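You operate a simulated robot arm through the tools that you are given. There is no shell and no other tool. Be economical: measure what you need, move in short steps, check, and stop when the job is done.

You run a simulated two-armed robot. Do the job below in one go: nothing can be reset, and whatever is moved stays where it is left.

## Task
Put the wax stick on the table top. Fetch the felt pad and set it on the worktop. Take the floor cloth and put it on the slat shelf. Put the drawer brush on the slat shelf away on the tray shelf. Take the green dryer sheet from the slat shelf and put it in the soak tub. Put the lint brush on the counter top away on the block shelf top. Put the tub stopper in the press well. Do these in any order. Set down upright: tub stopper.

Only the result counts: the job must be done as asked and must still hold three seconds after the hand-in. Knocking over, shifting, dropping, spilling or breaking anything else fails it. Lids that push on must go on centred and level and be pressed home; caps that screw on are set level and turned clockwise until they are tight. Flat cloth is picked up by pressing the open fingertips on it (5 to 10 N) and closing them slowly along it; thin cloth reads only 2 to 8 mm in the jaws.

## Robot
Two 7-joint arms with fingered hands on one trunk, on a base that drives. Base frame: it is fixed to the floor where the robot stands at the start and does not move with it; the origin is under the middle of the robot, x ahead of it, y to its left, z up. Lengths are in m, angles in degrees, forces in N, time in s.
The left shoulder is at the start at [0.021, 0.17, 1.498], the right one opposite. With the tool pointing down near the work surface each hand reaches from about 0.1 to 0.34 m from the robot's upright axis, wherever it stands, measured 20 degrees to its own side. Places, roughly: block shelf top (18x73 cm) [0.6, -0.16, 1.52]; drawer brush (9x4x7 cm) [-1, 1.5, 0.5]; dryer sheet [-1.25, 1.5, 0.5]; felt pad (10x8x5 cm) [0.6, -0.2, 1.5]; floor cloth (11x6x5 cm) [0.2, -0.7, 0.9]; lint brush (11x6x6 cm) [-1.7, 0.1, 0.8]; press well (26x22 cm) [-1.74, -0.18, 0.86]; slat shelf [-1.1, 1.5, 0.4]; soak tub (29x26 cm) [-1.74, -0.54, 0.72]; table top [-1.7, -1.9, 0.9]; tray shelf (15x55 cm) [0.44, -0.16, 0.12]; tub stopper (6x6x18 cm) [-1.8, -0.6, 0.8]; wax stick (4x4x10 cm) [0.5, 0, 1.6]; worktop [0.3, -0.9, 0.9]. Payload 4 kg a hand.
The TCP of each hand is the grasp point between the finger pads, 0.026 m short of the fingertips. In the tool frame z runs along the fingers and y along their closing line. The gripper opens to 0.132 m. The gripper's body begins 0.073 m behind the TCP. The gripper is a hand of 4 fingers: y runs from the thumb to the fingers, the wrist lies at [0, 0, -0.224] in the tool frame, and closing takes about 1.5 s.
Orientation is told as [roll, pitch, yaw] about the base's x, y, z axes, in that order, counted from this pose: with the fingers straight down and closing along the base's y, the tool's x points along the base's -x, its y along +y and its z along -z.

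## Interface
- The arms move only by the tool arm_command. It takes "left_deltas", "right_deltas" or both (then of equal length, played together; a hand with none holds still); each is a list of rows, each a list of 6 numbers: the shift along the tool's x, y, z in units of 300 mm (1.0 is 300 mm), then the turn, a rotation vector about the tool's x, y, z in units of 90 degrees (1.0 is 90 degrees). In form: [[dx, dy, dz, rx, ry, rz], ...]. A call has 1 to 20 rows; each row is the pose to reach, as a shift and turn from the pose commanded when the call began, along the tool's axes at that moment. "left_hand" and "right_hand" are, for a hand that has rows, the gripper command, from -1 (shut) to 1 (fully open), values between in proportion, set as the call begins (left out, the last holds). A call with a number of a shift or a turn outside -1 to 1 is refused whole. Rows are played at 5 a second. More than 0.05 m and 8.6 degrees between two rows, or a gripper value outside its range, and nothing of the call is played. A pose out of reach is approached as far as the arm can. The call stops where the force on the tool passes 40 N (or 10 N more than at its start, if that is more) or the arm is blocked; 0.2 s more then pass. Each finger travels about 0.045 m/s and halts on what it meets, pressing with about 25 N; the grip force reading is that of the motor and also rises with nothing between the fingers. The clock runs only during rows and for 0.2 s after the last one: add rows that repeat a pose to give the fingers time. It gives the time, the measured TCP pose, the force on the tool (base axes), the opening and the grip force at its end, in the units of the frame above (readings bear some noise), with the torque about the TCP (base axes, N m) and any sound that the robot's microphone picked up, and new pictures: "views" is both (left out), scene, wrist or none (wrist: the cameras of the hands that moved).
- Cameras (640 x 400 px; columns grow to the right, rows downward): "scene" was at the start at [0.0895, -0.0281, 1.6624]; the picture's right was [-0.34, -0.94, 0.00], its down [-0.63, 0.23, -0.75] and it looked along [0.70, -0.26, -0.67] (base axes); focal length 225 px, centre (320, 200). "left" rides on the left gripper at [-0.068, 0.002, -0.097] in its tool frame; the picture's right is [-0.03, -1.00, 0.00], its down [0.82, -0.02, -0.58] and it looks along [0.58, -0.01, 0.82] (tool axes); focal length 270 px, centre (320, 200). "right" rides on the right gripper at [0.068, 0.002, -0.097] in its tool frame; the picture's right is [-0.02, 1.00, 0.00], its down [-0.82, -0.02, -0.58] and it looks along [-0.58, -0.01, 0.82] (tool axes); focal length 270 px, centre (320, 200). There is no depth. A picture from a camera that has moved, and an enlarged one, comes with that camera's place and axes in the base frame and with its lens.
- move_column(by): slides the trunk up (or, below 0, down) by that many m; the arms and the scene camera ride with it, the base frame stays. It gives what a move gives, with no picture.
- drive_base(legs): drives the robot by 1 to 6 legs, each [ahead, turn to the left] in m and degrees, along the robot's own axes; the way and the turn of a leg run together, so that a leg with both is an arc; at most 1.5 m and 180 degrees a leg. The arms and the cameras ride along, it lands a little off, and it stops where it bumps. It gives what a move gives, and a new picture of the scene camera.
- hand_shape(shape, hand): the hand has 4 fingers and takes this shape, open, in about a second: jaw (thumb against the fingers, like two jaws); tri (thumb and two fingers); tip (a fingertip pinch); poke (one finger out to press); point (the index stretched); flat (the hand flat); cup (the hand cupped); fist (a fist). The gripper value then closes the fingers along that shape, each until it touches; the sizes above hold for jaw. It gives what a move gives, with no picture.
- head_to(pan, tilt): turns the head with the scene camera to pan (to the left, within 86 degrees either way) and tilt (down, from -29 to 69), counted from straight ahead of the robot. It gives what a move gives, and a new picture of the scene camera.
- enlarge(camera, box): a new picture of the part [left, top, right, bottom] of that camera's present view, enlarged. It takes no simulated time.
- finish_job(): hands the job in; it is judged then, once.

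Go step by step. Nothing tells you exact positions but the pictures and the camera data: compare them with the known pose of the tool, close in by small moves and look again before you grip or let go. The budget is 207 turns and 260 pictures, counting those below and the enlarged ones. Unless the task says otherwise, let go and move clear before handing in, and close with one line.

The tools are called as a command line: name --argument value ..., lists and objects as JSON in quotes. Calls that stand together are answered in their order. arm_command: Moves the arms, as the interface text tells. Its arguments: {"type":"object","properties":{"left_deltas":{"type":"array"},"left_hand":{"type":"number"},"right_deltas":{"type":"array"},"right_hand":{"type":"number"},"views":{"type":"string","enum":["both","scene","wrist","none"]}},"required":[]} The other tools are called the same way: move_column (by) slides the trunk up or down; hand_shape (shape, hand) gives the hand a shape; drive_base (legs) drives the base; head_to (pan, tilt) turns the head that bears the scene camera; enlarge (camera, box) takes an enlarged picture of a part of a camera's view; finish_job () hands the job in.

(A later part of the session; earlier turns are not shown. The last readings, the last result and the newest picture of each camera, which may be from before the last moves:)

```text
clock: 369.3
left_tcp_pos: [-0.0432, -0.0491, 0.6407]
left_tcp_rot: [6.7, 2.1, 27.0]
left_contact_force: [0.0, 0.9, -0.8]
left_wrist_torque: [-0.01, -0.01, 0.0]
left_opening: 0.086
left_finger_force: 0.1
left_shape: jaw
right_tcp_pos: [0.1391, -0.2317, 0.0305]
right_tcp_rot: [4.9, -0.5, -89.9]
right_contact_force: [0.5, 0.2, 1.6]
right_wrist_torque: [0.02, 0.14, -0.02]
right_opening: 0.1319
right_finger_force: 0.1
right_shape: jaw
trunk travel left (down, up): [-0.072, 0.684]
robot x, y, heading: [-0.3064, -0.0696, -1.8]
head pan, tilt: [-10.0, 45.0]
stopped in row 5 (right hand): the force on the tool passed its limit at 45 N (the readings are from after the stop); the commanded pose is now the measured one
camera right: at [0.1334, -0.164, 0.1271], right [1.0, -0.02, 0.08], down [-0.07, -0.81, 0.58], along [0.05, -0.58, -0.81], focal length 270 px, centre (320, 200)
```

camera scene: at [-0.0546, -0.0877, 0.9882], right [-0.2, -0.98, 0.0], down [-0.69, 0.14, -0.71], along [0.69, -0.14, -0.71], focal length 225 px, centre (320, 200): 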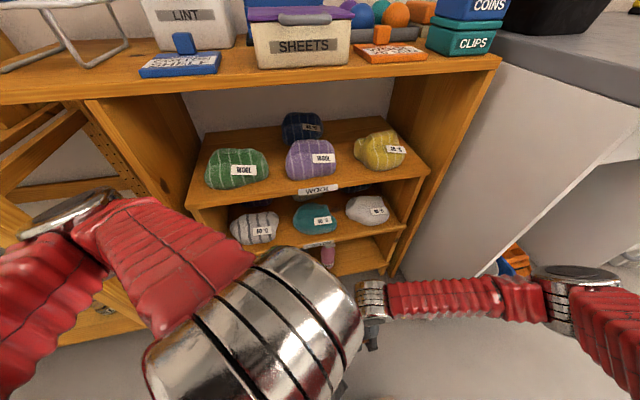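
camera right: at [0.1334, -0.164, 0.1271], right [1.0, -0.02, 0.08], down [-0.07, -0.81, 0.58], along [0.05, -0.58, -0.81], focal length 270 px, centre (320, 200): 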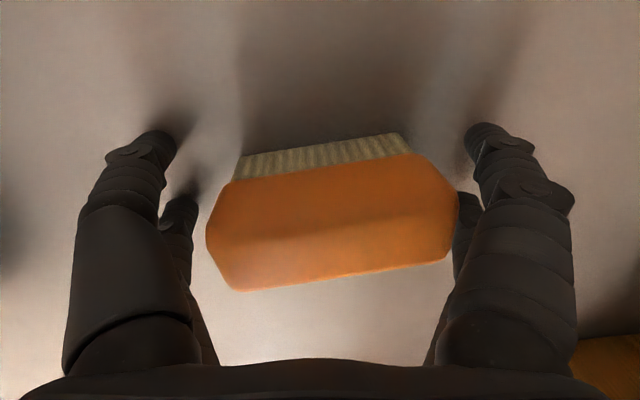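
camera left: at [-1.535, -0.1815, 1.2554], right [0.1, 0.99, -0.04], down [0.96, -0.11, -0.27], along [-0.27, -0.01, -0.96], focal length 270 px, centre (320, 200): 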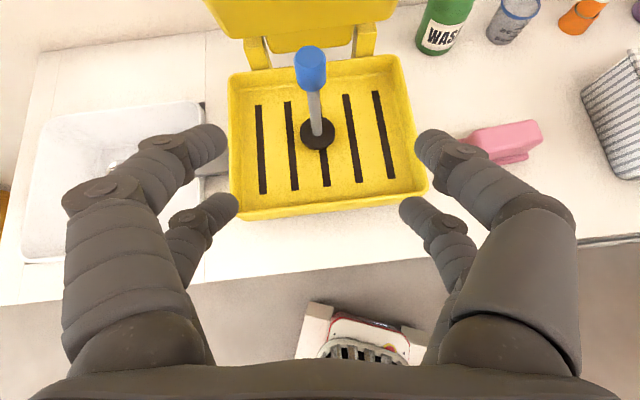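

arm_command --right_deltas '[[0, 0, -0.12, 0, 0, 0], [0, 0, -0.25, 0, 0, 0], [0, 0, -0.4, 0, 0, 0], [0, 0, -0.55, 0, 0, 0], [0, 0, -0.7, 0, 0, 0], [0, 0, -0.85, 0, 0, 0], [0, 0, -1.0, 0, 0, 0]]' --views "none"

move_column --by 0.2

drive_base --legs '[[-0.15, 0], [0, -25]]'

head_to --pan 10 --tilt 60

```text
clock: 370.9
left_tcp_pos: [-0.0417, -0.0495, 0.6425]
left_tcp_rot: [6.6, 1.9, 26.9]
left_contact_force: [0.1, -0.2, 0.9]
left_wrist_torque: [0.02, -0.01, 0.0]
left_opening: 0.086
left_finger_force: 0.0
left_shape: jaw
right_tcp_pos: [0.1127, -0.2302, 0.3302]
right_tcp_rot: [5.0, -0.6, -89.9]
right_contact_force: [0.0, -0.5, -0.6]
right_wrist_torque: [0.0, 0.01, 0.0]
right_opening: 0.132
right_finger_force: 0.1
right_shape: jaw
trunk travel left (down, up): [-0.072, 0.684]
robot x, y, heading: [-0.3091, -0.0655, -2.0]
head pan, tilt: [-10.0, 45.0]
```

```text
clock: 373.1
left_tcp_pos: [-0.0407, -0.049, 0.8427]
left_tcp_rot: [6.7, 2.1, 27.0]
left_contact_force: [-0.9, -0.7, -0.9]
left_wrist_torque: [-0.02, 0.0, -0.03]
left_opening: 0.0857
left_finger_force: 0.0
left_shape: jaw
right_tcp_pos: [0.1154, -0.2294, 0.5329]
right_tcp_rot: [4.9, -0.7, -90.0]
right_contact_force: [0.3, 0.4, 0.2]
right_wrist_torque: [0.01, 0.03, 0.01]
right_opening: 0.1322
right_finger_force: 0.0
right_shape: jaw
trunk travel left (down, up): [-0.272, 0.484]
robot x, y, heading: [-0.3071, -0.0647, -1.7]
head pan, tilt: [-10.0, 45.0]
```

```text
clock: 375.9
left_tcp_pos: [-0.2149, -0.1576, 0.841]
left_tcp_rot: [6.7, 2.0, 2.0]
left_contact_force: [0.1, 0.1, -0.3]
left_wrist_torque: [-0.04, 0.03, 0.05]
left_opening: 0.0857
left_finger_force: 0.0
left_shape: jaw
right_tcp_pos: [-0.1486, -0.3877, 0.5313]
right_tcp_rot: [5.0, -0.5, -114.9]
right_contact_force: [0.3, 0.4, 0.5]
right_wrist_torque: [0.02, 0.05, 0.01]
right_opening: 0.1315
right_finger_force: 0.0
right_shape: jaw
trunk travel left (down, up): [-0.272, 0.484]
robot x, y, heading: [-0.4496, -0.0372, -27.2]
head pan, tilt: [-10.0, 45.0]
camera scene: at [-0.3169, -0.1211, 1.2005], right [-0.6, -0.8, 0.0], down [-0.57, 0.43, -0.71], along [0.56, -0.43, -0.71], focal length 225 px, centre (320, 200)
```

scene: 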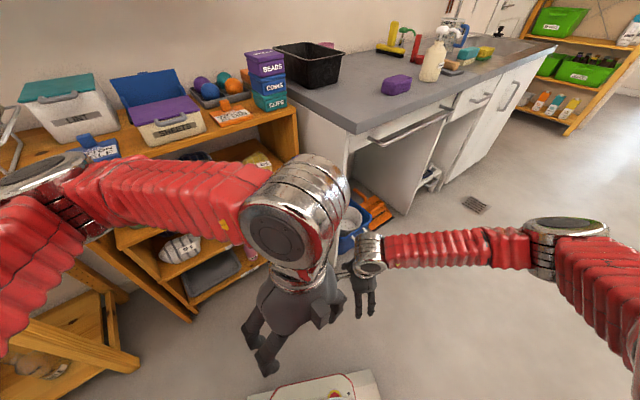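

```text
clock: 376.8
left_tcp_pos: [-0.2149, -0.1574, 0.843]
left_tcp_rot: [6.7, 2.0, 2.0]
left_contact_force: [-0.2, -0.1, -0.7]
left_wrist_torque: [0.03, -0.03, 0.0]
left_opening: 0.0858
left_finger_force: 0.1
left_shape: jaw
right_tcp_pos: [-0.1502, -0.3877, 0.5327]
right_tcp_rot: [5.0, -0.5, -114.9]
right_contact_force: [-1.1, 0.8, 0.8]
right_wrist_torque: [0.04, -0.02, 0.04]
right_opening: 0.1317
right_finger_force: 0.1
right_shape: jaw
trunk travel left (down, up): [-0.272, 0.484]
robot x, y, heading: [-0.4507, -0.0363, -26.9]
head pan, tilt: [10.0, 60.0]
camera scene: at [-0.3193, -0.0919, 1.1812], right [-0.29, -0.96, 0.0], down [-0.83, 0.25, -0.5], along [0.48, -0.15, -0.87], focal length 225 px, centre (320, 200)
```

scene: 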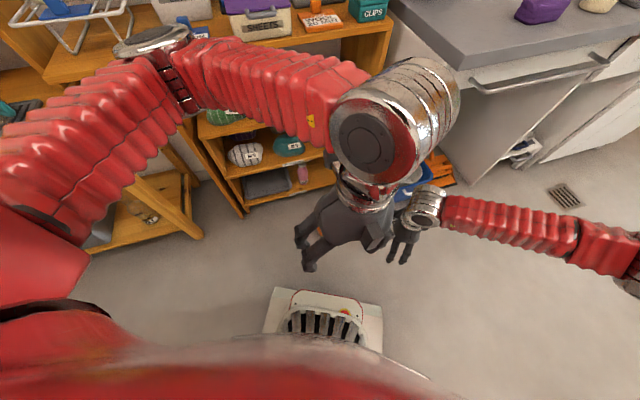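

The brush lies at about (0.147,-0.247) on the floor, well placed for the left hand. I drive a little closer, lower the trunk and bring the left hand over it.

drive_base --legs '[[0.1, 0]]'

move_column --by -0.2

arm_command --left_deltas '[[0, 0, 0, 0, 0, 0]]' --left_hand 0.6 --views "wrist"

```text
clock: 377.9
left_tcp_pos: [-0.1247, -0.2032, 0.8424]
left_tcp_rot: [6.7, 2.1, 2.0]
left_contact_force: [0.0, -0.2, 0.4]
left_wrist_torque: [0.03, -0.01, -0.02]
left_opening: 0.0859
left_finger_force: 0.0
left_shape: jaw
right_tcp_pos: [-0.0592, -0.434, 0.5322]
right_tcp_rot: [4.9, -0.7, -114.9]
right_contact_force: [-0.3, 0.0, 0.4]
right_wrist_torque: [-0.05, 0.01, -0.03]
right_opening: 0.1319
right_finger_force: 0.1
right_shape: jaw
trunk travel left (down, up): [-0.272, 0.484]
robot x, y, heading: [-0.362, -0.0818, -27.0]
head pan, tilt: [10.0, 60.0]
camera scene: at [-0.2271, -0.1383, 1.181], right [-0.29, -0.96, 0.0], down [-0.83, 0.25, -0.5], along [0.48, -0.15, -0.87], focal length 225 px, centre (320, 200)
```

scene: 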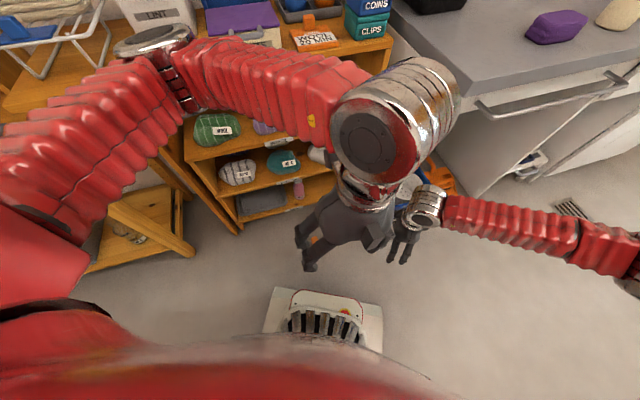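

```text
clock: 380.1
left_tcp_pos: [-0.1242, -0.2041, 0.6431]
left_tcp_rot: [6.5, 2.0, 1.9]
left_contact_force: [-0.7, 0.8, -0.2]
left_wrist_torque: [0.02, -0.01, 0.05]
left_opening: 0.0859
left_finger_force: 0.0
left_shape: jaw
right_tcp_pos: [-0.0588, -0.4345, 0.3341]
right_tcp_rot: [5.1, -0.7, -114.9]
right_contact_force: [0.2, -0.2, -0.7]
right_wrist_torque: [-0.04, -0.01, 0.0]
right_opening: 0.1319
right_finger_force: 0.0
right_shape: jaw
trunk travel left (down, up): [-0.072, 0.684]
robot x, y, heading: [-0.3617, -0.0889, -27.2]
head pan, tilt: [10.0, 60.0]
```

```text
clock: 380.5
left_tcp_pos: [-0.1256, -0.203, 0.6431]
left_tcp_rot: [6.6, 2.0, 2.0]
left_contact_force: [-0.4, 0.8, -0.3]
left_wrist_torque: [0.02, -0.02, -0.03]
left_opening: 0.1056
left_finger_force: 0.1
left_shape: jaw
right_tcp_pos: [-0.0588, -0.4333, 0.3329]
right_tcp_rot: [5.0, -0.6, -114.8]
right_contact_force: [0.2, 0.4, -0.1]
right_wrist_torque: [-0.01, 0.02, 0.04]
right_opening: 0.1317
right_finger_force: 0.1
right_shape: jaw
trunk travel left (down, up): [-0.072, 0.684]
robot x, y, heading: [-0.3597, -0.0835, -26.9]
head pan, tilt: [10.0, 60.0]
camera left: at [-0.0526, -0.2107, 0.7367], right [0.06, -0.99, -0.12], down [-0.79, -0.11, 0.6], along [-0.61, 0.06, -0.79], focal length 270 px, centre (320, 200)
```

left: 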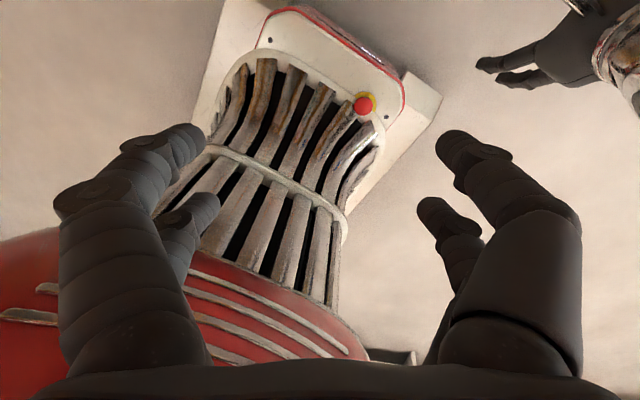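

arm_command --left_deltas '[[-0.13, -0.04, 0.06, 0, 0, 0], [-0.26, -0.08, 0.12, 0, 0, 0], [-0.39, -0.11, 0.19, 0, 0, 0], [-0.52, -0.15, 0.25, 0, 0, 0], [-0.65, -0.19, 0.31, 0, 0, 0], [-0.78, -0.22, 0.38, 0, 0, 0], [-0.92, -0.26, 0.44, 0, 0, 0]]' --views "wrist"

```text
clock: 382.1
left_tcp_pos: [0.1479, -0.2581, 0.4934]
left_tcp_rot: [6.7, 1.9, 2.0]
left_contact_force: [-0.3, -0.5, 0.7]
left_wrist_torque: [0.01, 0.0, 0.01]
left_opening: 0.1052
left_finger_force: 0.1
left_shape: jaw
right_tcp_pos: [-0.0585, -0.434, 0.3331]
right_tcp_rot: [4.9, -0.6, -115.1]
right_contact_force: [-0.4, -0.2, 0.6]
right_wrist_torque: [-0.01, -0.01, 0.01]
right_opening: 0.1321
right_finger_force: 0.1
right_shape: jaw
trunk travel left (down, up): [-0.072, 0.684]
robot x, y, heading: [-0.3587, -0.0851, -27.2]
head pan, tilt: [10.0, 60.0]
camera left: at [0.2202, -0.2646, 0.5865], right [0.06, -0.99, -0.12], down [-0.79, -0.11, 0.6], along [-0.61, 0.06, -0.79], focal length 270 px, centre (320, 200)
```

left: 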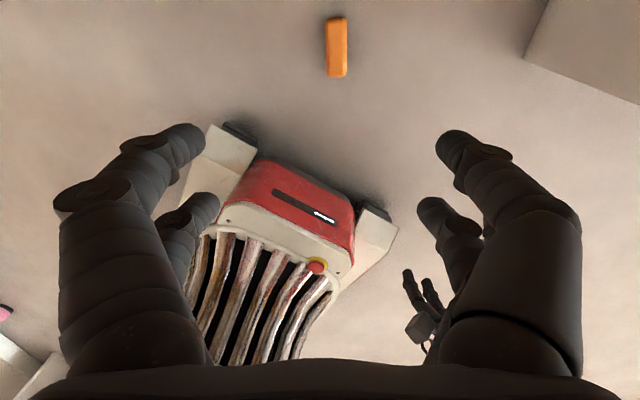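

The brush settled upright on the floor at (0.147,-0.237). I back up 0.1 m and tilt the left hand 55° forward to grip it in a pose that also suits the low shelf.

drive_base --legs '[[-0.1, 0]]'

arm_command --left_deltas '[[-0.03, 0, 0.06, 0, -0.08, 0], [-0.06, 0, 0.12, 0, -0.16, 0], [-0.09, 0, 0.18, 0, -0.24, 0], [-0.12, 0, 0.24, 0, -0.32, 0], [-0.14, 0, 0.3, 0, -0.4, 0], [-0.16, 0, 0.36, 0, -0.48, 0], [-0.16, 0, 0.42, 0, -0.56, 0], [-0.16, 0, 0.48, 0, -0.6, 0]]' --views "both"

```text
clock: 383.2
left_tcp_pos: [0.0566, -0.2105, 0.4927]
left_tcp_rot: [6.7, 2.0, 2.0]
left_contact_force: [-0.3, -0.2, -0.2]
left_wrist_torque: [-0.04, 0.0, -0.02]
left_opening: 0.1052
left_finger_force: 0.2
left_shape: jaw
right_tcp_pos: [-0.1506, -0.3879, 0.3332]
right_tcp_rot: [5.1, -0.7, -114.9]
right_contact_force: [1.3, -0.2, 0.0]
right_wrist_torque: [-0.01, 0.01, 0.01]
right_opening: 0.1318
right_finger_force: 0.1
right_shape: jaw
trunk travel left (down, up): [-0.072, 0.684]
robot x, y, heading: [-0.4525, -0.0384, -26.8]
head pan, tilt: [10.0, 60.0]
camera scene: at [-0.2339, -0.1346, 0.9687], right [-0.29, -0.96, 0.0], down [-0.83, 0.25, -0.5], along [0.48, -0.15, -0.87], focal length 225 px, centre (320, 200)
```

scene: 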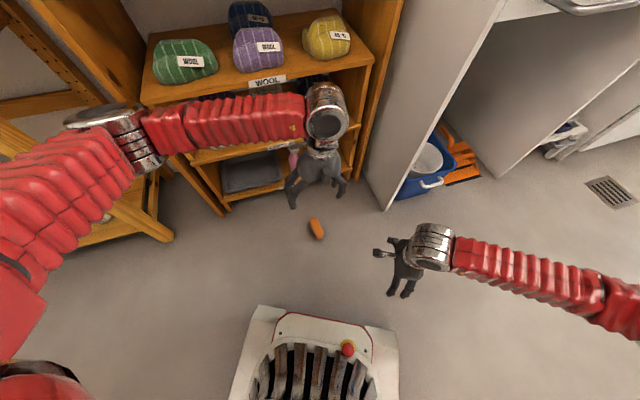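

```text
clock: 385.1
left_tcp_pos: [0.0979, -0.1937, 0.3478]
left_tcp_rot: [10.6, -51.5, -6.6]
left_contact_force: [0.2, -0.6, 0.2]
left_wrist_torque: [0.01, 0.0, 0.02]
left_opening: 0.1055
left_finger_force: 0.1
left_shape: jaw
right_tcp_pos: [-0.1502, -0.3866, 0.334]
right_tcp_rot: [5.1, -0.6, -114.8]
right_contact_force: [-0.1, 0.8, 0.3]
right_wrist_torque: [-0.01, 0.02, -0.02]
right_opening: 0.1318
right_finger_force: 0.1
right_shape: jaw
trunk travel left (down, up): [-0.072, 0.684]
robot x, y, heading: [-0.4479, -0.0342, -26.9]
head pan, tilt: [10.0, 60.0]
camera scene: at [-0.234, -0.1345, 0.9688], right [-0.29, -0.96, 0.0], down [-0.83, 0.25, -0.5], along [0.48, -0.15, -0.87], focal length 225 px, centre (320, 200)
camera left: at [0.0648, -0.2051, 0.4616], right [0.05, -0.99, -0.1], down [-0.96, -0.02, -0.29], along [0.29, 0.1, -0.95], focal length 270 px, centre (320, 200)
```

scene: 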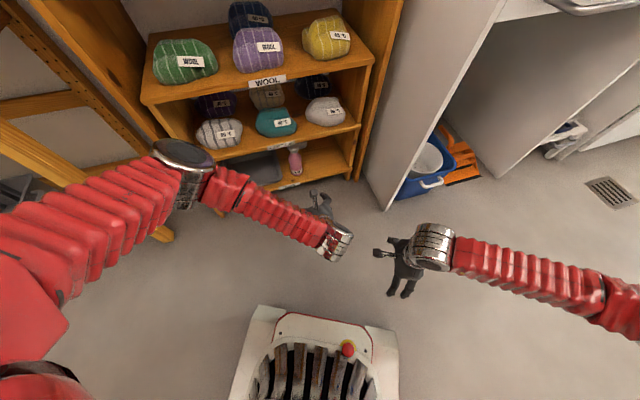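
left: 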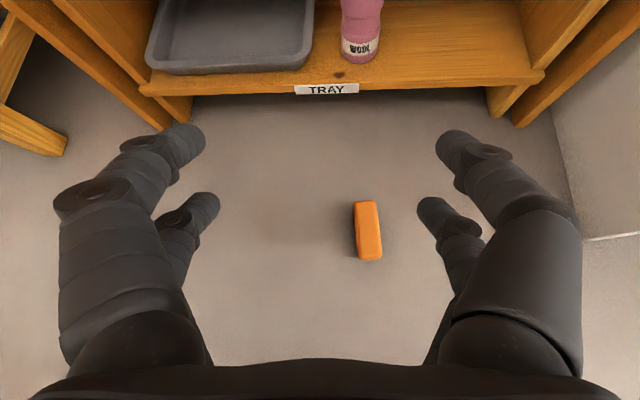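

Excellent view: the shelf labelled TRAY has free room right of the pink bottle. I level the hand's roll and go down on the brush.

arm_command --left_deltas '[[0.1, -0.04, 0.1, 0, 0, -0.03], [0.2, -0.08, 0.2, 0, 0, -0.06], [0.3, -0.11, 0.3, 0, 0, -0.08], [0.4, -0.14, 0.4, 0, 0, -0.08], [0.48, -0.17, 0.49, 0, 0, -0.08], [0.55, -0.19, 0.56, 0, 0, -0.08]]' --views "wrist"

```text
clock: 386.4
left_tcp_pos: [0.1266, -0.2136, 0.1392]
left_tcp_rot: [1.4, -52.3, 5.1]
left_contact_force: [-0.3, 0.1, 0.2]
left_wrist_torque: [0.0, 0.03, 0.0]
left_opening: 0.1054
left_finger_force: 0.1
left_shape: jaw
left hand out of reach, approached as far as the arm can: row 5, 6
right_tcp_pos: [-0.1511, -0.387, 0.3341]
right_tcp_rot: [5.0, -0.6, -114.9]
right_contact_force: [0.3, -0.1, 0.3]
right_wrist_torque: [-0.01, 0.01, -0.01]
right_opening: 0.1322
right_finger_force: 0.1
right_shape: jaw
trunk travel left (down, up): [-0.072, 0.684]
robot x, y, heading: [-0.4548, -0.0306, -27.0]
head pan, tilt: [10.0, 60.0]
camera left: at [0.0919, -0.2167, 0.253], right [0.12, -0.99, 0.0], down [-0.95, -0.12, -0.29], along [0.29, 0.03, -0.96], focal length 270 px, centre (320, 200)
```

left: 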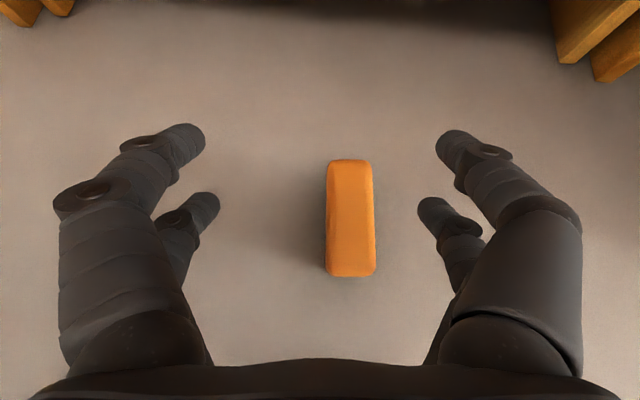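

move_column --by -0.065

arm_command --left_deltas '[[0.02, -0.04, 0.02, 0, 0, 0], [0.03, -0.065, 0.03, 0, 0, 0], [0.03, -0.065, 0.03, 0, 0, 0]]' --views "wrist"

```text
clock: 387.5
left_tcp_pos: [0.127, -0.2127, 0.076]
left_tcp_rot: [1.5, -52.3, 5.0]
left_contact_force: [-0.5, 0.3, 0.4]
left_wrist_torque: [0.03, 0.02, -0.02]
left_opening: 0.1053
left_finger_force: 0.0
left_shape: jaw
right_tcp_pos: [-0.1503, -0.3873, 0.2693]
right_tcp_rot: [5.1, -0.5, -114.9]
right_contact_force: [0.7, -0.5, 0.2]
right_wrist_torque: [0.03, 0.0, 0.0]
right_opening: 0.132
right_finger_force: 0.2
right_shape: jaw
trunk travel left (down, up): [-0.007, 0.749]
robot x, y, heading: [-0.4545, -0.0371, -26.8]
head pan, tilt: [10.0, 60.0]
```

```text
clock: 388.3
left_tcp_pos: [0.1295, -0.2231, 0.0678]
left_tcp_rot: [1.5, -52.2, 4.9]
left_contact_force: [0.1, 0.2, 1.2]
left_wrist_torque: [0.0, -0.01, 0.02]
left_opening: 0.1055
left_finger_force: 0.0
left_shape: jaw
left hand out of reach, approached as far as the arm can: row 2, 3
right_tcp_pos: [-0.1497, -0.3866, 0.2686]
right_tcp_rot: [4.9, -0.6, -114.9]
right_contact_force: [0.3, -0.3, -0.4]
right_wrist_torque: [-0.01, -0.03, -0.02]
right_opening: 0.1317
right_finger_force: 0.0
right_shape: jaw
trunk travel left (down, up): [-0.007, 0.749]
robot x, y, heading: [-0.457, -0.0364, -26.8]
head pan, tilt: [10.0, 60.0]
camera left: at [0.0947, -0.2275, 0.1806], right [0.12, -0.99, 0.0], down [-0.95, -0.12, -0.29], along [0.29, 0.03, -0.96], focal length 270 px, centre (320, 200)
```

left: 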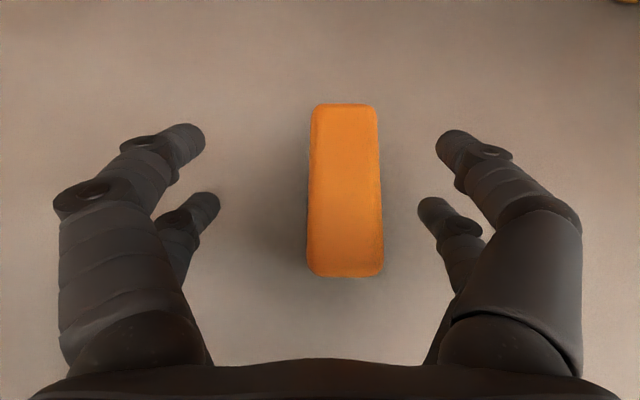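

drive_base --legs '[[0.03, 0]]'

arm_command --left_deltas '[[0.04, 0.0, -0.03, 0, 0, 0], [0.065, 0.0, -0.02, 0, 0, 0], [0.065, 0.0, -0.02, 0, 0, 0]]' --views "wrist"

```text
clock: 389.1
left_tcp_pos: [0.1553, -0.2373, 0.0671]
left_tcp_rot: [1.6, -52.3, 5.1]
left_contact_force: [-0.2, 1.0, 0.7]
left_wrist_torque: [0.01, 0.01, -0.02]
left_opening: 0.1057
left_finger_force: 0.1
left_shape: jaw
right_tcp_pos: [-0.1228, -0.401, 0.2684]
right_tcp_rot: [4.9, -0.6, -114.9]
right_contact_force: [-0.6, 0.6, -0.2]
right_wrist_torque: [0.01, 0.01, 0.0]
right_opening: 0.1319
right_finger_force: 0.0
right_shape: jaw
trunk travel left (down, up): [-0.007, 0.749]
robot x, y, heading: [-0.4241, -0.0516, -27.1]
head pan, tilt: [10.0, 60.0]
camera scene: at [-0.1749, -0.1646, 0.897], right [-0.29, -0.96, 0.0], down [-0.83, 0.25, -0.5], along [0.48, -0.15, -0.87], focal length 225 px, centre (320, 200)
```

scene: 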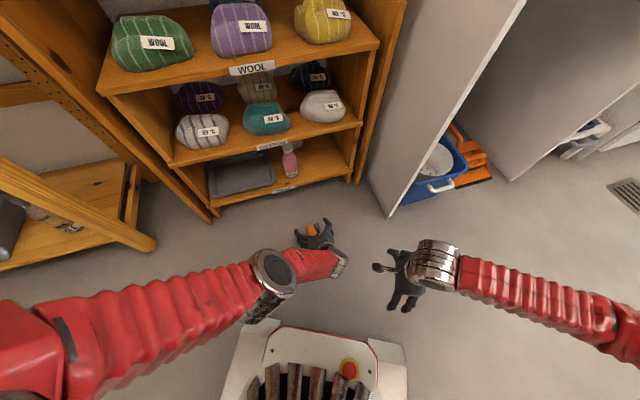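

```text
clock: 389.9
left_tcp_pos: [0.1413, -0.2387, 0.0637]
left_tcp_rot: [1.5, -52.3, 5.0]
left_contact_force: [0.4, 0.5, -0.1]
left_wrist_torque: [-0.03, 0.01, 0.03]
left_opening: 0.1052
left_finger_force: 0.1
left_shape: jaw
left hand out of reach, approached as far as the arm can: row 2, 3
right_tcp_pos: [-0.1231, -0.4013, 0.2703]
right_tcp_rot: [5.0, -0.5, -114.9]
right_contact_force: [1.4, 0.1, -0.4]
right_wrist_torque: [-0.05, -0.03, 0.01]
right_opening: 0.1319
right_finger_force: 0.1
right_shape: jaw
trunk travel left (down, up): [-0.007, 0.749]
robot x, y, heading: [-0.4222, -0.0503, -26.7]
head pan, tilt: [10.0, 60.0]
camera left: at [0.108, -0.2425, 0.1775], right [0.12, -0.99, 0.0], down [-0.95, -0.12, -0.29], along [0.29, 0.03, -0.96], focal length 270 px, centre (320, 200)
```

left: 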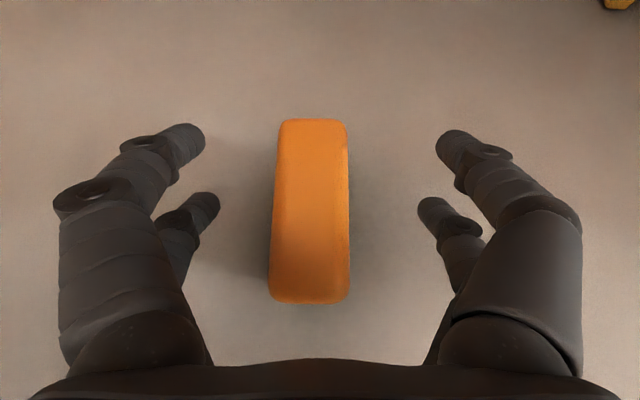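

arm_command --left_deltas '[[0, 0.015, 0, 0, 0, 0], [0, 0.015, 0, 0, 0, 0], [0, 0.015, 0, 0, 0, 0], [0, 0.015, 0, 0, 0, 0], [0, 0.015, 0, 0, 0, 0], [0, 0.015, 0, 0, 0, 0]]' --left_hand -1 --views "wrist"

```text
clock: 391.3
left_tcp_pos: [0.1425, -0.2336, 0.0657]
left_tcp_rot: [1.4, -52.4, 5.0]
left_contact_force: [-0.4, 0.6, 2.5]
left_wrist_torque: [-0.01, -0.16, 0.03]
left_opening: 0.0251
left_finger_force: 24.7
left_shape: jaw
right_tcp_pos: [-0.1229, -0.4011, 0.2706]
right_tcp_rot: [5.0, -0.6, -114.9]
right_contact_force: [1.3, -0.4, -0.1]
right_wrist_torque: [0.0, -0.01, 0.0]
right_opening: 0.1321
right_finger_force: 0.2
right_shape: jaw
trunk travel left (down, up): [-0.007, 0.749]
robot x, y, heading: [-0.4242, -0.0506, -27.1]
head pan, tilt: [10.0, 60.0]
camera left: at [0.1077, -0.2376, 0.1783], right [0.12, -0.99, 0.0], down [-0.95, -0.12, -0.29], along [0.29, 0.03, -0.96], focal length 270 px, centre (320, 200)
```

left: 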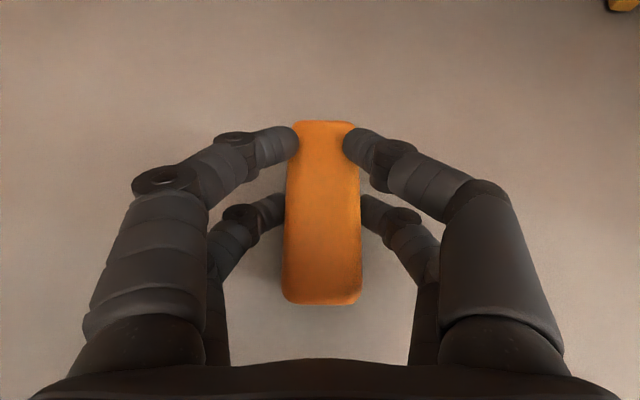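

Gripped by all fingers. Lifting.

arm_command --left_deltas '[[-0.08, 0, -0.06, 0, 0, 0], [-0.16, 0, -0.12, 0, 0, 0], [-0.24, 0, -0.18, 0, 0, 0], [-0.36, 0, -0.28, 0, 0, 0], [-0.48, 0, -0.37, 0, 0, 0]]' --views "both"

```text
clock: 392.5
left_tcp_pos: [0.1421, -0.235, 0.2468]
left_tcp_rot: [1.7, -52.3, 5.0]
left_contact_force: [-0.5, -0.1, -0.8]
left_wrist_torque: [0.02, -0.01, -0.01]
left_opening: 0.0248
left_finger_force: 25.3
left_shape: jaw
right_tcp_pos: [-0.1239, -0.4008, 0.2695]
right_tcp_rot: [4.9, -0.6, -114.9]
right_contact_force: [-0.4, -0.4, 0.7]
right_wrist_torque: [0.0, 0.0, -0.01]
right_opening: 0.1319
right_finger_force: 0.0
right_shape: jaw
trunk travel left (down, up): [-0.007, 0.749]
robot x, y, heading: [-0.4236, -0.0503, -26.9]
head pan, tilt: [10.0, 60.0]
camera scene: at [-0.1747, -0.1647, 0.8969], right [-0.29, -0.96, 0.0], down [-0.83, 0.25, -0.5], along [0.48, -0.15, -0.87], focal length 225 px, centre (320, 200)
camera left: at [0.1078, -0.2398, 0.3595], right [0.12, -0.99, 0.0], down [-0.95, -0.12, -0.29], along [0.29, 0.03, -0.96], focal length 270 px, centre (320, 200)
```

scene: 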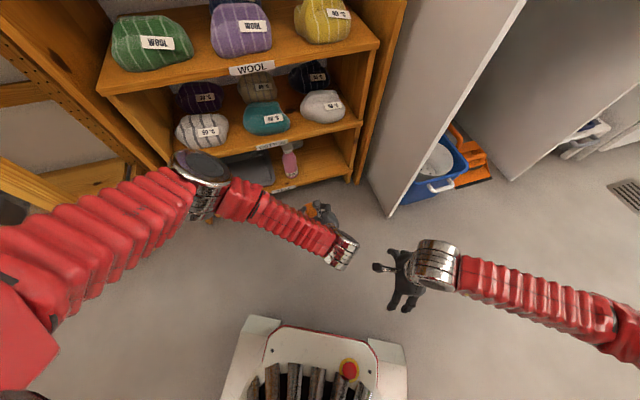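
left: 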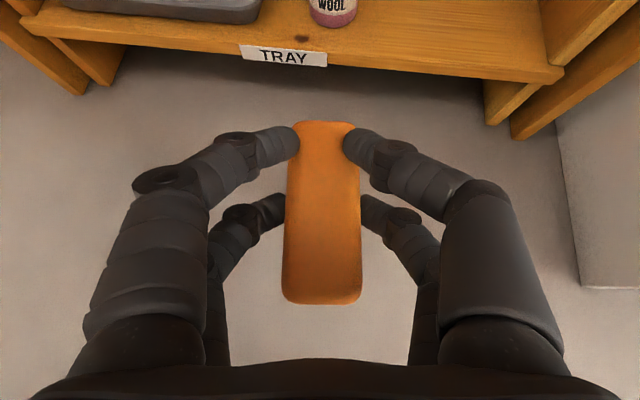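

The brush is held well. Free space on the TRAY shelf is y -0.25 to -0.46. I pull the right hand back and up, lower the brush to entry height, and drive in.

arm_command --left_deltas '[[0.04, 0, 0.03, 0, 0, 0], [0.08, 0, 0.06, 0, 0, 0], [0.12, 0, 0.09, 0, 0, 0], [0.12, 0, 0.09, 0, 0, 0], [0.12, 0, 0.09, 0, 0, 0]]' --right_deltas '[[0, 0, -0.12, 0, 0, 0], [0, -0.1, -0.22, 0, 0, 0], [0, -0.2, -0.32, 0, 0, 0], [0, -0.3, -0.42, 0, 0, 0], [0, -0.4, -0.5, 0, 0, 0]]' --views "none"

drive_base --legs '[[0.2, 0]]'

arm_command --left_deltas '[[0, 0, 0, 0, 0, 0]]' --views "wrist"

```text
clock: 393.7
left_tcp_pos: [0.1413, -0.2371, 0.2006]
left_tcp_rot: [1.5, -52.3, 4.9]
left_contact_force: [0.5, -0.4, -0.2]
left_wrist_torque: [-0.03, -0.02, -0.01]
left_opening: 0.0247
left_finger_force: 25.2
left_shape: jaw
right_tcp_pos: [-0.1836, -0.3504, 0.3546]
right_tcp_rot: [5.0, -0.5, -114.9]
right_contact_force: [-0.3, 0.5, -0.2]
right_wrist_torque: [0.0, 0.02, -0.02]
right_opening: 0.1321
right_finger_force: 0.0
right_shape: jaw
right hand out of reach, approached as far as the arm can: row 4, 5
trunk travel left (down, up): [-0.007, 0.749]
robot x, y, heading: [-0.4259, -0.0551, -26.8]
head pan, tilt: [10.0, 60.0]
```

```text
clock: 395.3
left_tcp_pos: [0.3179, -0.3244, 0.2009]
left_tcp_rot: [1.6, -52.2, 5.1]
left_contact_force: [-0.3, 0.4, -0.9]
left_wrist_torque: [-0.01, 0.03, -0.01]
left_opening: 0.0249
left_finger_force: 25.0
left_shape: jaw
right_tcp_pos: [-0.0073, -0.4393, 0.354]
right_tcp_rot: [5.0, -0.5, -114.8]
right_contact_force: [0.2, 0.1, 0.3]
right_wrist_torque: [0.0, -0.01, -0.04]
right_opening: 0.1318
right_finger_force: 0.0
right_shape: jaw
trunk travel left (down, up): [-0.007, 0.749]
robot x, y, heading: [-0.2483, -0.1414, -26.7]
head pan, tilt: [10.0, 60.0]
camera scene: at [0.002, -0.2541, 0.8969], right [-0.29, -0.96, 0.0], down [-0.83, 0.25, -0.5], along [0.48, -0.14, -0.87], focal length 225 px, centre (320, 200)
```

scene: 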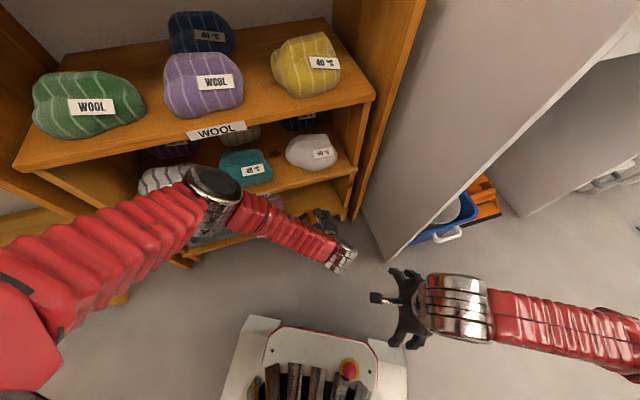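

```text
clock: 395.7
left_tcp_pos: [0.3192, -0.3249, 0.2024]
left_tcp_rot: [1.5, -52.4, 5.1]
left_contact_force: [0.2, -1.1, -1.2]
left_wrist_torque: [-0.01, 0.01, -0.01]
left_opening: 0.0248
left_finger_force: 25.3
left_shape: jaw
right_tcp_pos: [-0.0069, -0.44, 0.3555]
right_tcp_rot: [5.1, -0.5, -114.8]
right_contact_force: [0.3, -0.2, -0.3]
right_wrist_torque: [-0.03, 0.05, -0.03]
right_opening: 0.132
right_finger_force: 0.0
right_shape: jaw
trunk travel left (down, up): [-0.007, 0.749]
robot x, y, heading: [-0.2508, -0.1404, -27.1]
head pan, tilt: [10.0, 60.0]
camera left: at [0.2841, -0.3289, 0.3152], right [0.13, -0.99, 0.0], down [-0.95, -0.12, -0.29], along [0.29, 0.03, -0.96], focal length 270 px, centre (320, 200)
```

left: 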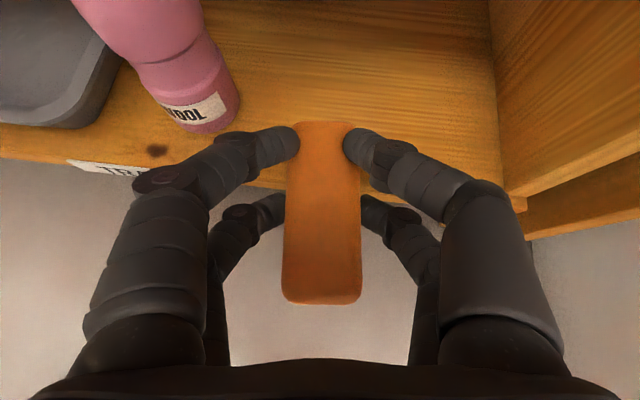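

The left elbow is getting close to the rack, so I back up 0.12 m and reach in with the arm straighter instead.

drive_base --legs '[[-0.12, 0]]'

arm_command --left_deltas '[[-0.06, -0.055, 0.08, 0, 0, 0], [-0.12, -0.11, 0.16, 0, 0, 0], [-0.18, -0.165, 0.24, 0, 0, 0], [-0.24, -0.22, 0.31, 0, 0, 0]]' --views "both"

```text
clock: 397.0
left_tcp_pos: [0.2105, -0.2707, 0.2008]
left_tcp_rot: [1.4, -52.4, 5.2]
left_contact_force: [0.1, -0.1, -1.5]
left_wrist_torque: [-0.04, -0.01, -0.01]
left_opening: 0.0248
left_finger_force: 24.7
left_shape: jaw
right_tcp_pos: [-0.1139, -0.3859, 0.3549]
right_tcp_rot: [4.9, -0.6, -114.6]
right_contact_force: [-0.3, 0.7, -0.3]
right_wrist_torque: [0.02, 0.03, 0.0]
right_opening: 0.1319
right_finger_force: 0.0
right_shape: jaw
trunk travel left (down, up): [-0.007, 0.749]
robot x, y, heading: [-0.3519, -0.0844, -26.9]
head pan, tilt: [10.0, 60.0]
camera scene: at [-0.1042, -0.1999, 0.8968], right [-0.29, -0.96, 0.0], down [-0.83, 0.25, -0.5], along [0.48, -0.14, -0.87], focal length 225 px, centre (320, 200)
```

scene: 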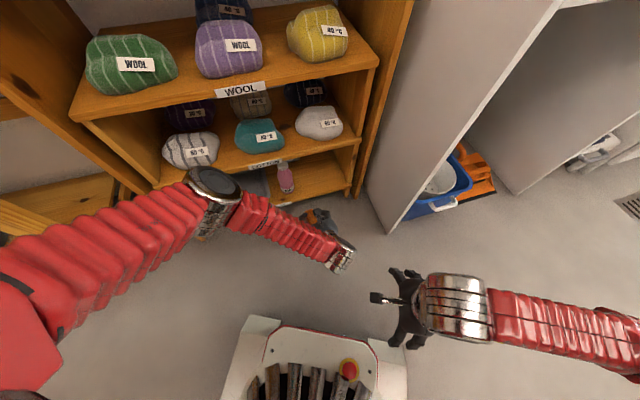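

```text
clock: 398.0
left_tcp_pos: [0.3364, -0.3233, 0.2034]
left_tcp_rot: [1.5, -52.3, 5.2]
left_contact_force: [0.3, 0.1, -1.3]
left_wrist_torque: [-0.01, -0.01, 0.0]
left_opening: 0.0247
left_finger_force: 25.1
left_shape: jaw
right_tcp_pos: [-0.1121, -0.3854, 0.3553]
right_tcp_rot: [5.0, -0.6, -114.7]
right_contact_force: [-0.5, -0.3, -0.5]
right_wrist_torque: [-0.01, 0.02, 0.0]
right_opening: 0.1323
right_finger_force: 0.0
right_shape: jaw
trunk travel left (down, up): [-0.007, 0.749]
robot x, y, heading: [-0.3545, -0.088, -26.9]
head pan, tilt: [10.0, 60.0]
camera scene: at [-0.1043, -0.1998, 0.8969], right [-0.29, -0.96, 0.0], down [-0.83, 0.25, -0.5], along [0.48, -0.14, -0.87], focal length 225 px, centre (320, 200)
camera left: at [0.3015, -0.327, 0.315], right [0.13, -0.99, 0.0], down [-0.95, -0.12, -0.29], along [0.29, 0.03, -0.96], focal length 270 px, centre (320, 200)
```

scene: 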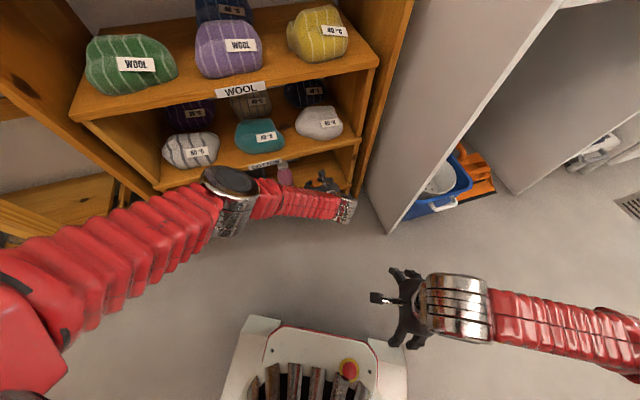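
left: 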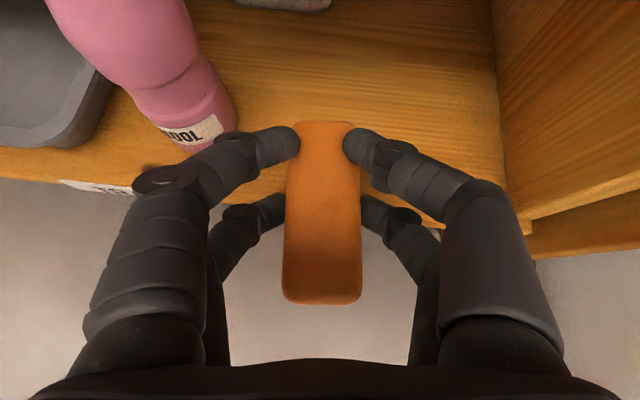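

arm_command --left_deltas '[[0.0, -0.12, 0.0, 0, 0, 0], [-0.06, -0.15, 0.09, 0, 0, 0], [-0.123, -0.155, 0.177, 0, 0, 0], [-0.123, -0.155, 0.177, 0, 0, 0]]' --views "wrist"

```text
clock: 399.0
left_tcp_pos: [0.3916, -0.345, 0.2044]
left_tcp_rot: [1.6, -52.3, 5.2]
left_contact_force: [-0.1, -1.0, -1.2]
left_wrist_torque: [-0.02, 0.0, 0.0]
left_opening: 0.0197
left_finger_force: 24.6
left_shape: jaw
left hand out of reach, approached as far as the arm can: row 2, 3, 4
right_tcp_pos: [-0.1139, -0.3856, 0.355]
right_tcp_rot: [5.0, -0.6, -114.7]
right_contact_force: [0.0, 0.3, -0.3]
right_wrist_torque: [0.04, 0.01, 0.01]
right_opening: 0.132
right_finger_force: 0.1
right_shape: jaw
trunk travel left (down, up): [-0.007, 0.749]
robot x, y, heading: [-0.3535, -0.0829, -27.1]
head pan, tilt: [10.0, 60.0]
camera left: at [0.358, -0.3493, 0.3183], right [0.13, -0.99, 0.0], down [-0.95, -0.12, -0.29], along [0.29, 0.03, -0.96], focal length 270 px, centre (320, 200)
```

left: 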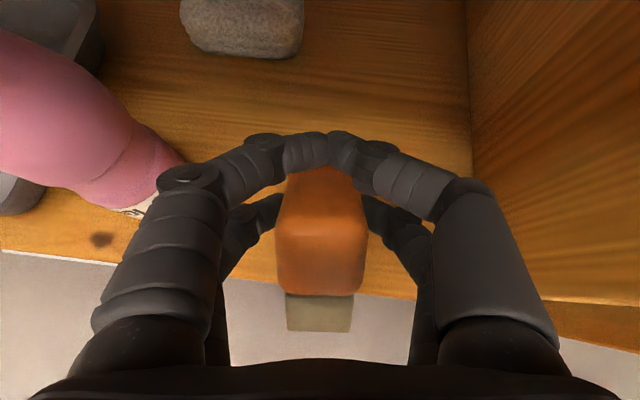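

The brush tipped nose-down in the grip, probably by touching the shelf edge. I lift slightly, move further in with the base, and look.

arm_command --left_deltas '[[-0.03, 0.02, -0.02, 0, 0, 0], [-0.05, 0.04, -0.03, 0, 0, 0]]' --views "none"

drive_base --legs '[[0.06, 0]]'

arm_command --left_deltas '[[0, 0, 0, 0, 0, 0]]' --views "wrist"

```text
clock: 399.6
left_tcp_pos: [0.4031, -0.3458, 0.2141]
left_tcp_rot: [1.6, -52.4, 5.2]
left_contact_force: [-0.4, 0.4, -1.5]
left_wrist_torque: [-0.05, -0.02, 0.03]
left_opening: 0.0199
left_finger_force: 24.6
left_shape: jaw
left hand out of reach, approached as far as the arm can: row 1, 2
right_tcp_pos: [-0.1146, -0.3856, 0.355]
right_tcp_rot: [5.1, -0.6, -114.7]
right_contact_force: [-0.9, 0.7, -0.2]
right_wrist_torque: [-0.03, 0.01, -0.01]
right_opening: 0.1317
right_finger_force: 0.1
right_shape: jaw
trunk travel left (down, up): [-0.007, 0.749]
robot x, y, heading: [-0.3557, -0.089, -26.8]
head pan, tilt: [10.0, 60.0]
```

```text
clock: 400.5
left_tcp_pos: [0.4549, -0.3725, 0.2139]
left_tcp_rot: [1.5, -52.3, 5.0]
left_contact_force: [0.7, 0.1, -1.2]
left_wrist_torque: [-0.01, -0.02, -0.01]
left_opening: 0.02
left_finger_force: 25.0
left_shape: jaw
right_tcp_pos: [-0.0606, -0.4126, 0.355]
right_tcp_rot: [5.0, -0.7, -114.8]
right_contact_force: [0.1, -0.2, 0.1]
right_wrist_torque: [-0.03, 0.0, -0.02]
right_opening: 0.1319
right_finger_force: 0.1
right_shape: jaw
trunk travel left (down, up): [-0.007, 0.749]
robot x, y, heading: [-0.3013, -0.1115, -26.9]
head pan, tilt: [10.0, 60.0]
camera scene: at [-0.0511, -0.227, 0.8969], right [-0.29, -0.96, 0.0], down [-0.83, 0.25, -0.5], along [0.48, -0.14, -0.87], focal length 225 px, centre (320, 200)
```

scene: 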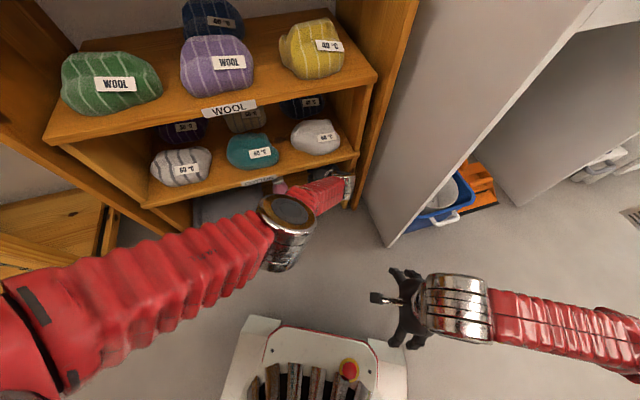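

```text
clock: 400.9
left_tcp_pos: [0.4538, -0.3739, 0.2135]
left_tcp_rot: [1.7, -52.3, 5.1]
left_contact_force: [0.3, 0.1, -0.6]
left_wrist_torque: [0.0, 0.01, -0.03]
left_opening: 0.0199
left_finger_force: 25.0
left_shape: jaw
right_tcp_pos: [-0.0605, -0.4121, 0.3553]
right_tcp_rot: [5.1, -0.5, -114.9]
right_contact_force: [-0.1, 1.1, 1.1]
right_wrist_torque: [0.0, 0.0, 0.02]
right_opening: 0.1318
right_finger_force: 0.0
right_shape: jaw
trunk travel left (down, up): [-0.007, 0.749]
robot x, y, heading: [-0.3009, -0.1165, -26.9]
head pan, tilt: [10.0, 60.0]
camera left: at [0.4205, -0.3773, 0.3268], right [0.13, -0.99, 0.0], down [-0.95, -0.12, -0.29], along [0.29, 0.03, -0.96], focal length 270 px, centre (320, 200)
```

left: 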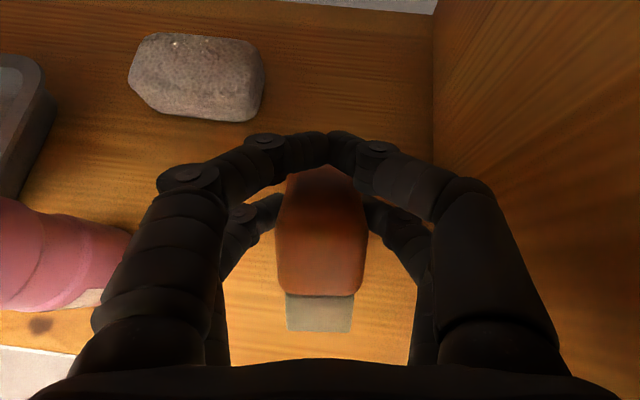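

The brush is over the free shelf area. Lowering until contact.

arm_command --left_deltas '[[0.03, 0.02, 0.02, 0, 0, 0], [0.06, 0.03, 0.04, 0, 0, 0], [0.09, 0.03, 0.06, 0, 0, 0], [0.12, 0.03, 0.085, 0, 0, 0]]' --views "wrist"

```text
clock: 402.0
left_tcp_pos: [0.4554, -0.3547, 0.1973]
left_tcp_rot: [1.4, -53.7, 5.3]
left_contact_force: [0.7, -0.1, 23.0]
left_wrist_torque: [-0.03, 0.01, 0.04]
left_opening: 0.0205
left_finger_force: 24.4
left_shape: jaw
left hand out of reach, approached as far as the arm can: row 2, 3, 4
right_tcp_pos: [-0.0615, -0.4125, 0.3571]
right_tcp_rot: [5.2, -0.5, -114.8]
right_contact_force: [-0.4, 0.4, 1.7]
right_wrist_torque: [-0.02, -0.01, 0.0]
right_opening: 0.1319
right_finger_force: 0.1
right_shape: jaw
trunk travel left (down, up): [-0.007, 0.749]
robot x, y, heading: [-0.3034, -0.1149, -26.8]
head pan, tilt: [10.0, 60.0]
stopped in row 4 (left hand): the force on the tool passed its limit at 41 N (the readings are from after the stop); the commanded pose is now the measured one
camera left: at [0.4177, -0.3595, 0.3097], right [0.13, -0.99, 0.01], down [-0.94, -0.12, -0.32], along [0.31, 0.03, -0.95], focal length 270 px, centre (320, 200)
```

left: 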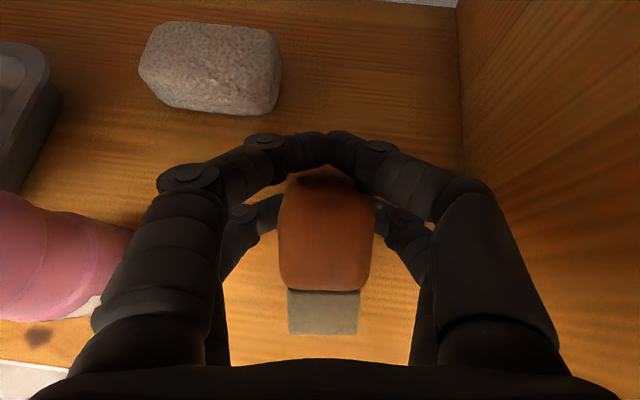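

Contact. I open slowly so the brush settles onto its bristles between the fingers.

arm_command --left_deltas '[[0, 0, 0, 0, 0, 0], [0, 0, 0, 0, 0, 0], [0, 0, 0, 0, 0, 0], [0, 0, 0, 0, 0, 0]]' --left_hand -0.3 --views "wrist"

```text
clock: 403.0
left_tcp_pos: [0.45, -0.3549, 0.1903]
left_tcp_rot: [1.5, -53.0, 5.2]
left_contact_force: [1.0, 0.2, 0.2]
left_wrist_torque: [0.02, 0.01, 0.0]
left_opening: 0.0459
left_finger_force: 0.1
left_shape: jaw
right_tcp_pos: [-0.0607, -0.4119, 0.3567]
right_tcp_rot: [5.0, -0.6, -114.8]
right_contact_force: [0.3, -0.1, -0.2]
right_wrist_torque: [-0.02, 0.02, 0.04]
right_opening: 0.1319
right_finger_force: 0.0
right_shape: jaw
trunk travel left (down, up): [-0.007, 0.749]
robot x, y, heading: [-0.3029, -0.114, -27.0]
head pan, tilt: [10.0, 60.0]
camera left: at [0.4152, -0.3588, 0.3038], right [0.13, -0.99, 0.0], down [-0.94, -0.12, -0.3], along [0.3, 0.03, -0.95], focal length 270 px, centre (320, 200)
```

left: 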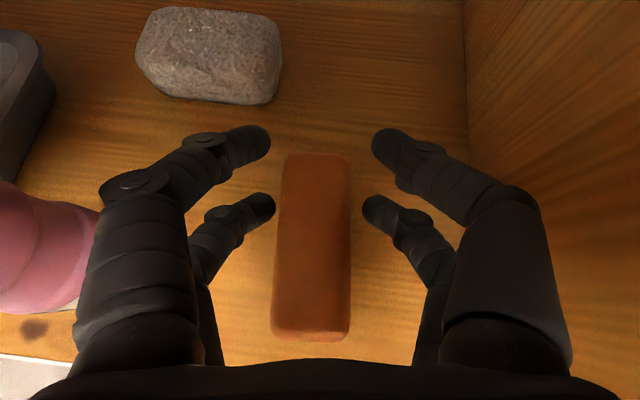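

The brush stands on its bristles on the tray shelf. I withdraw straight back.

arm_command --left_deltas '[[0.05, 0.01, -0.065, 0, 0, 0], [0.1, 0.02, -0.13, 0, 0, 0], [0.15, 0.03, -0.2, 0, 0, 0], [0.2, 0.042, -0.26, 0, 0, 0], [0.27, 0.055, -0.35, 0, 0, 0], [0.34, 0.07, -0.44, 0, 0, 0]]' --views "wrist"

```text
clock: 404.4
left_tcp_pos: [0.2832, -0.3506, 0.1895]
left_tcp_rot: [1.4, -53.0, 5.2]
left_contact_force: [0.3, -0.2, -0.1]
left_wrist_torque: [-0.03, 0.0, 0.0]
left_opening: 0.0458
left_finger_force: 0.1
left_shape: jaw
right_tcp_pos: [-0.0607, -0.4131, 0.3565]
right_tcp_rot: [5.0, -0.6, -114.8]
right_contact_force: [-0.1, 0.5, -0.5]
right_wrist_torque: [-0.04, -0.02, -0.02]
right_opening: 0.1318
right_finger_force: 0.1
right_shape: jaw
trunk travel left (down, up): [-0.007, 0.749]
robot x, y, heading: [-0.3038, -0.1139, -27.1]
head pan, tilt: [10.0, 60.0]
camera left: at [0.2479, -0.3549, 0.3018], right [0.13, -0.99, 0.01], down [-0.94, -0.12, -0.31], along [0.3, 0.03, -0.95], focal length 270 px, centre (320, 200)
```

left: 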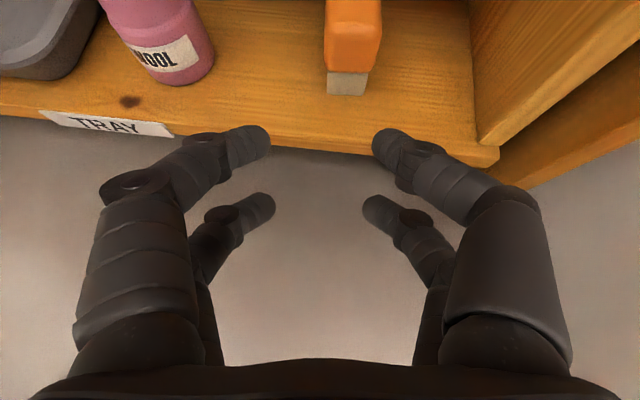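

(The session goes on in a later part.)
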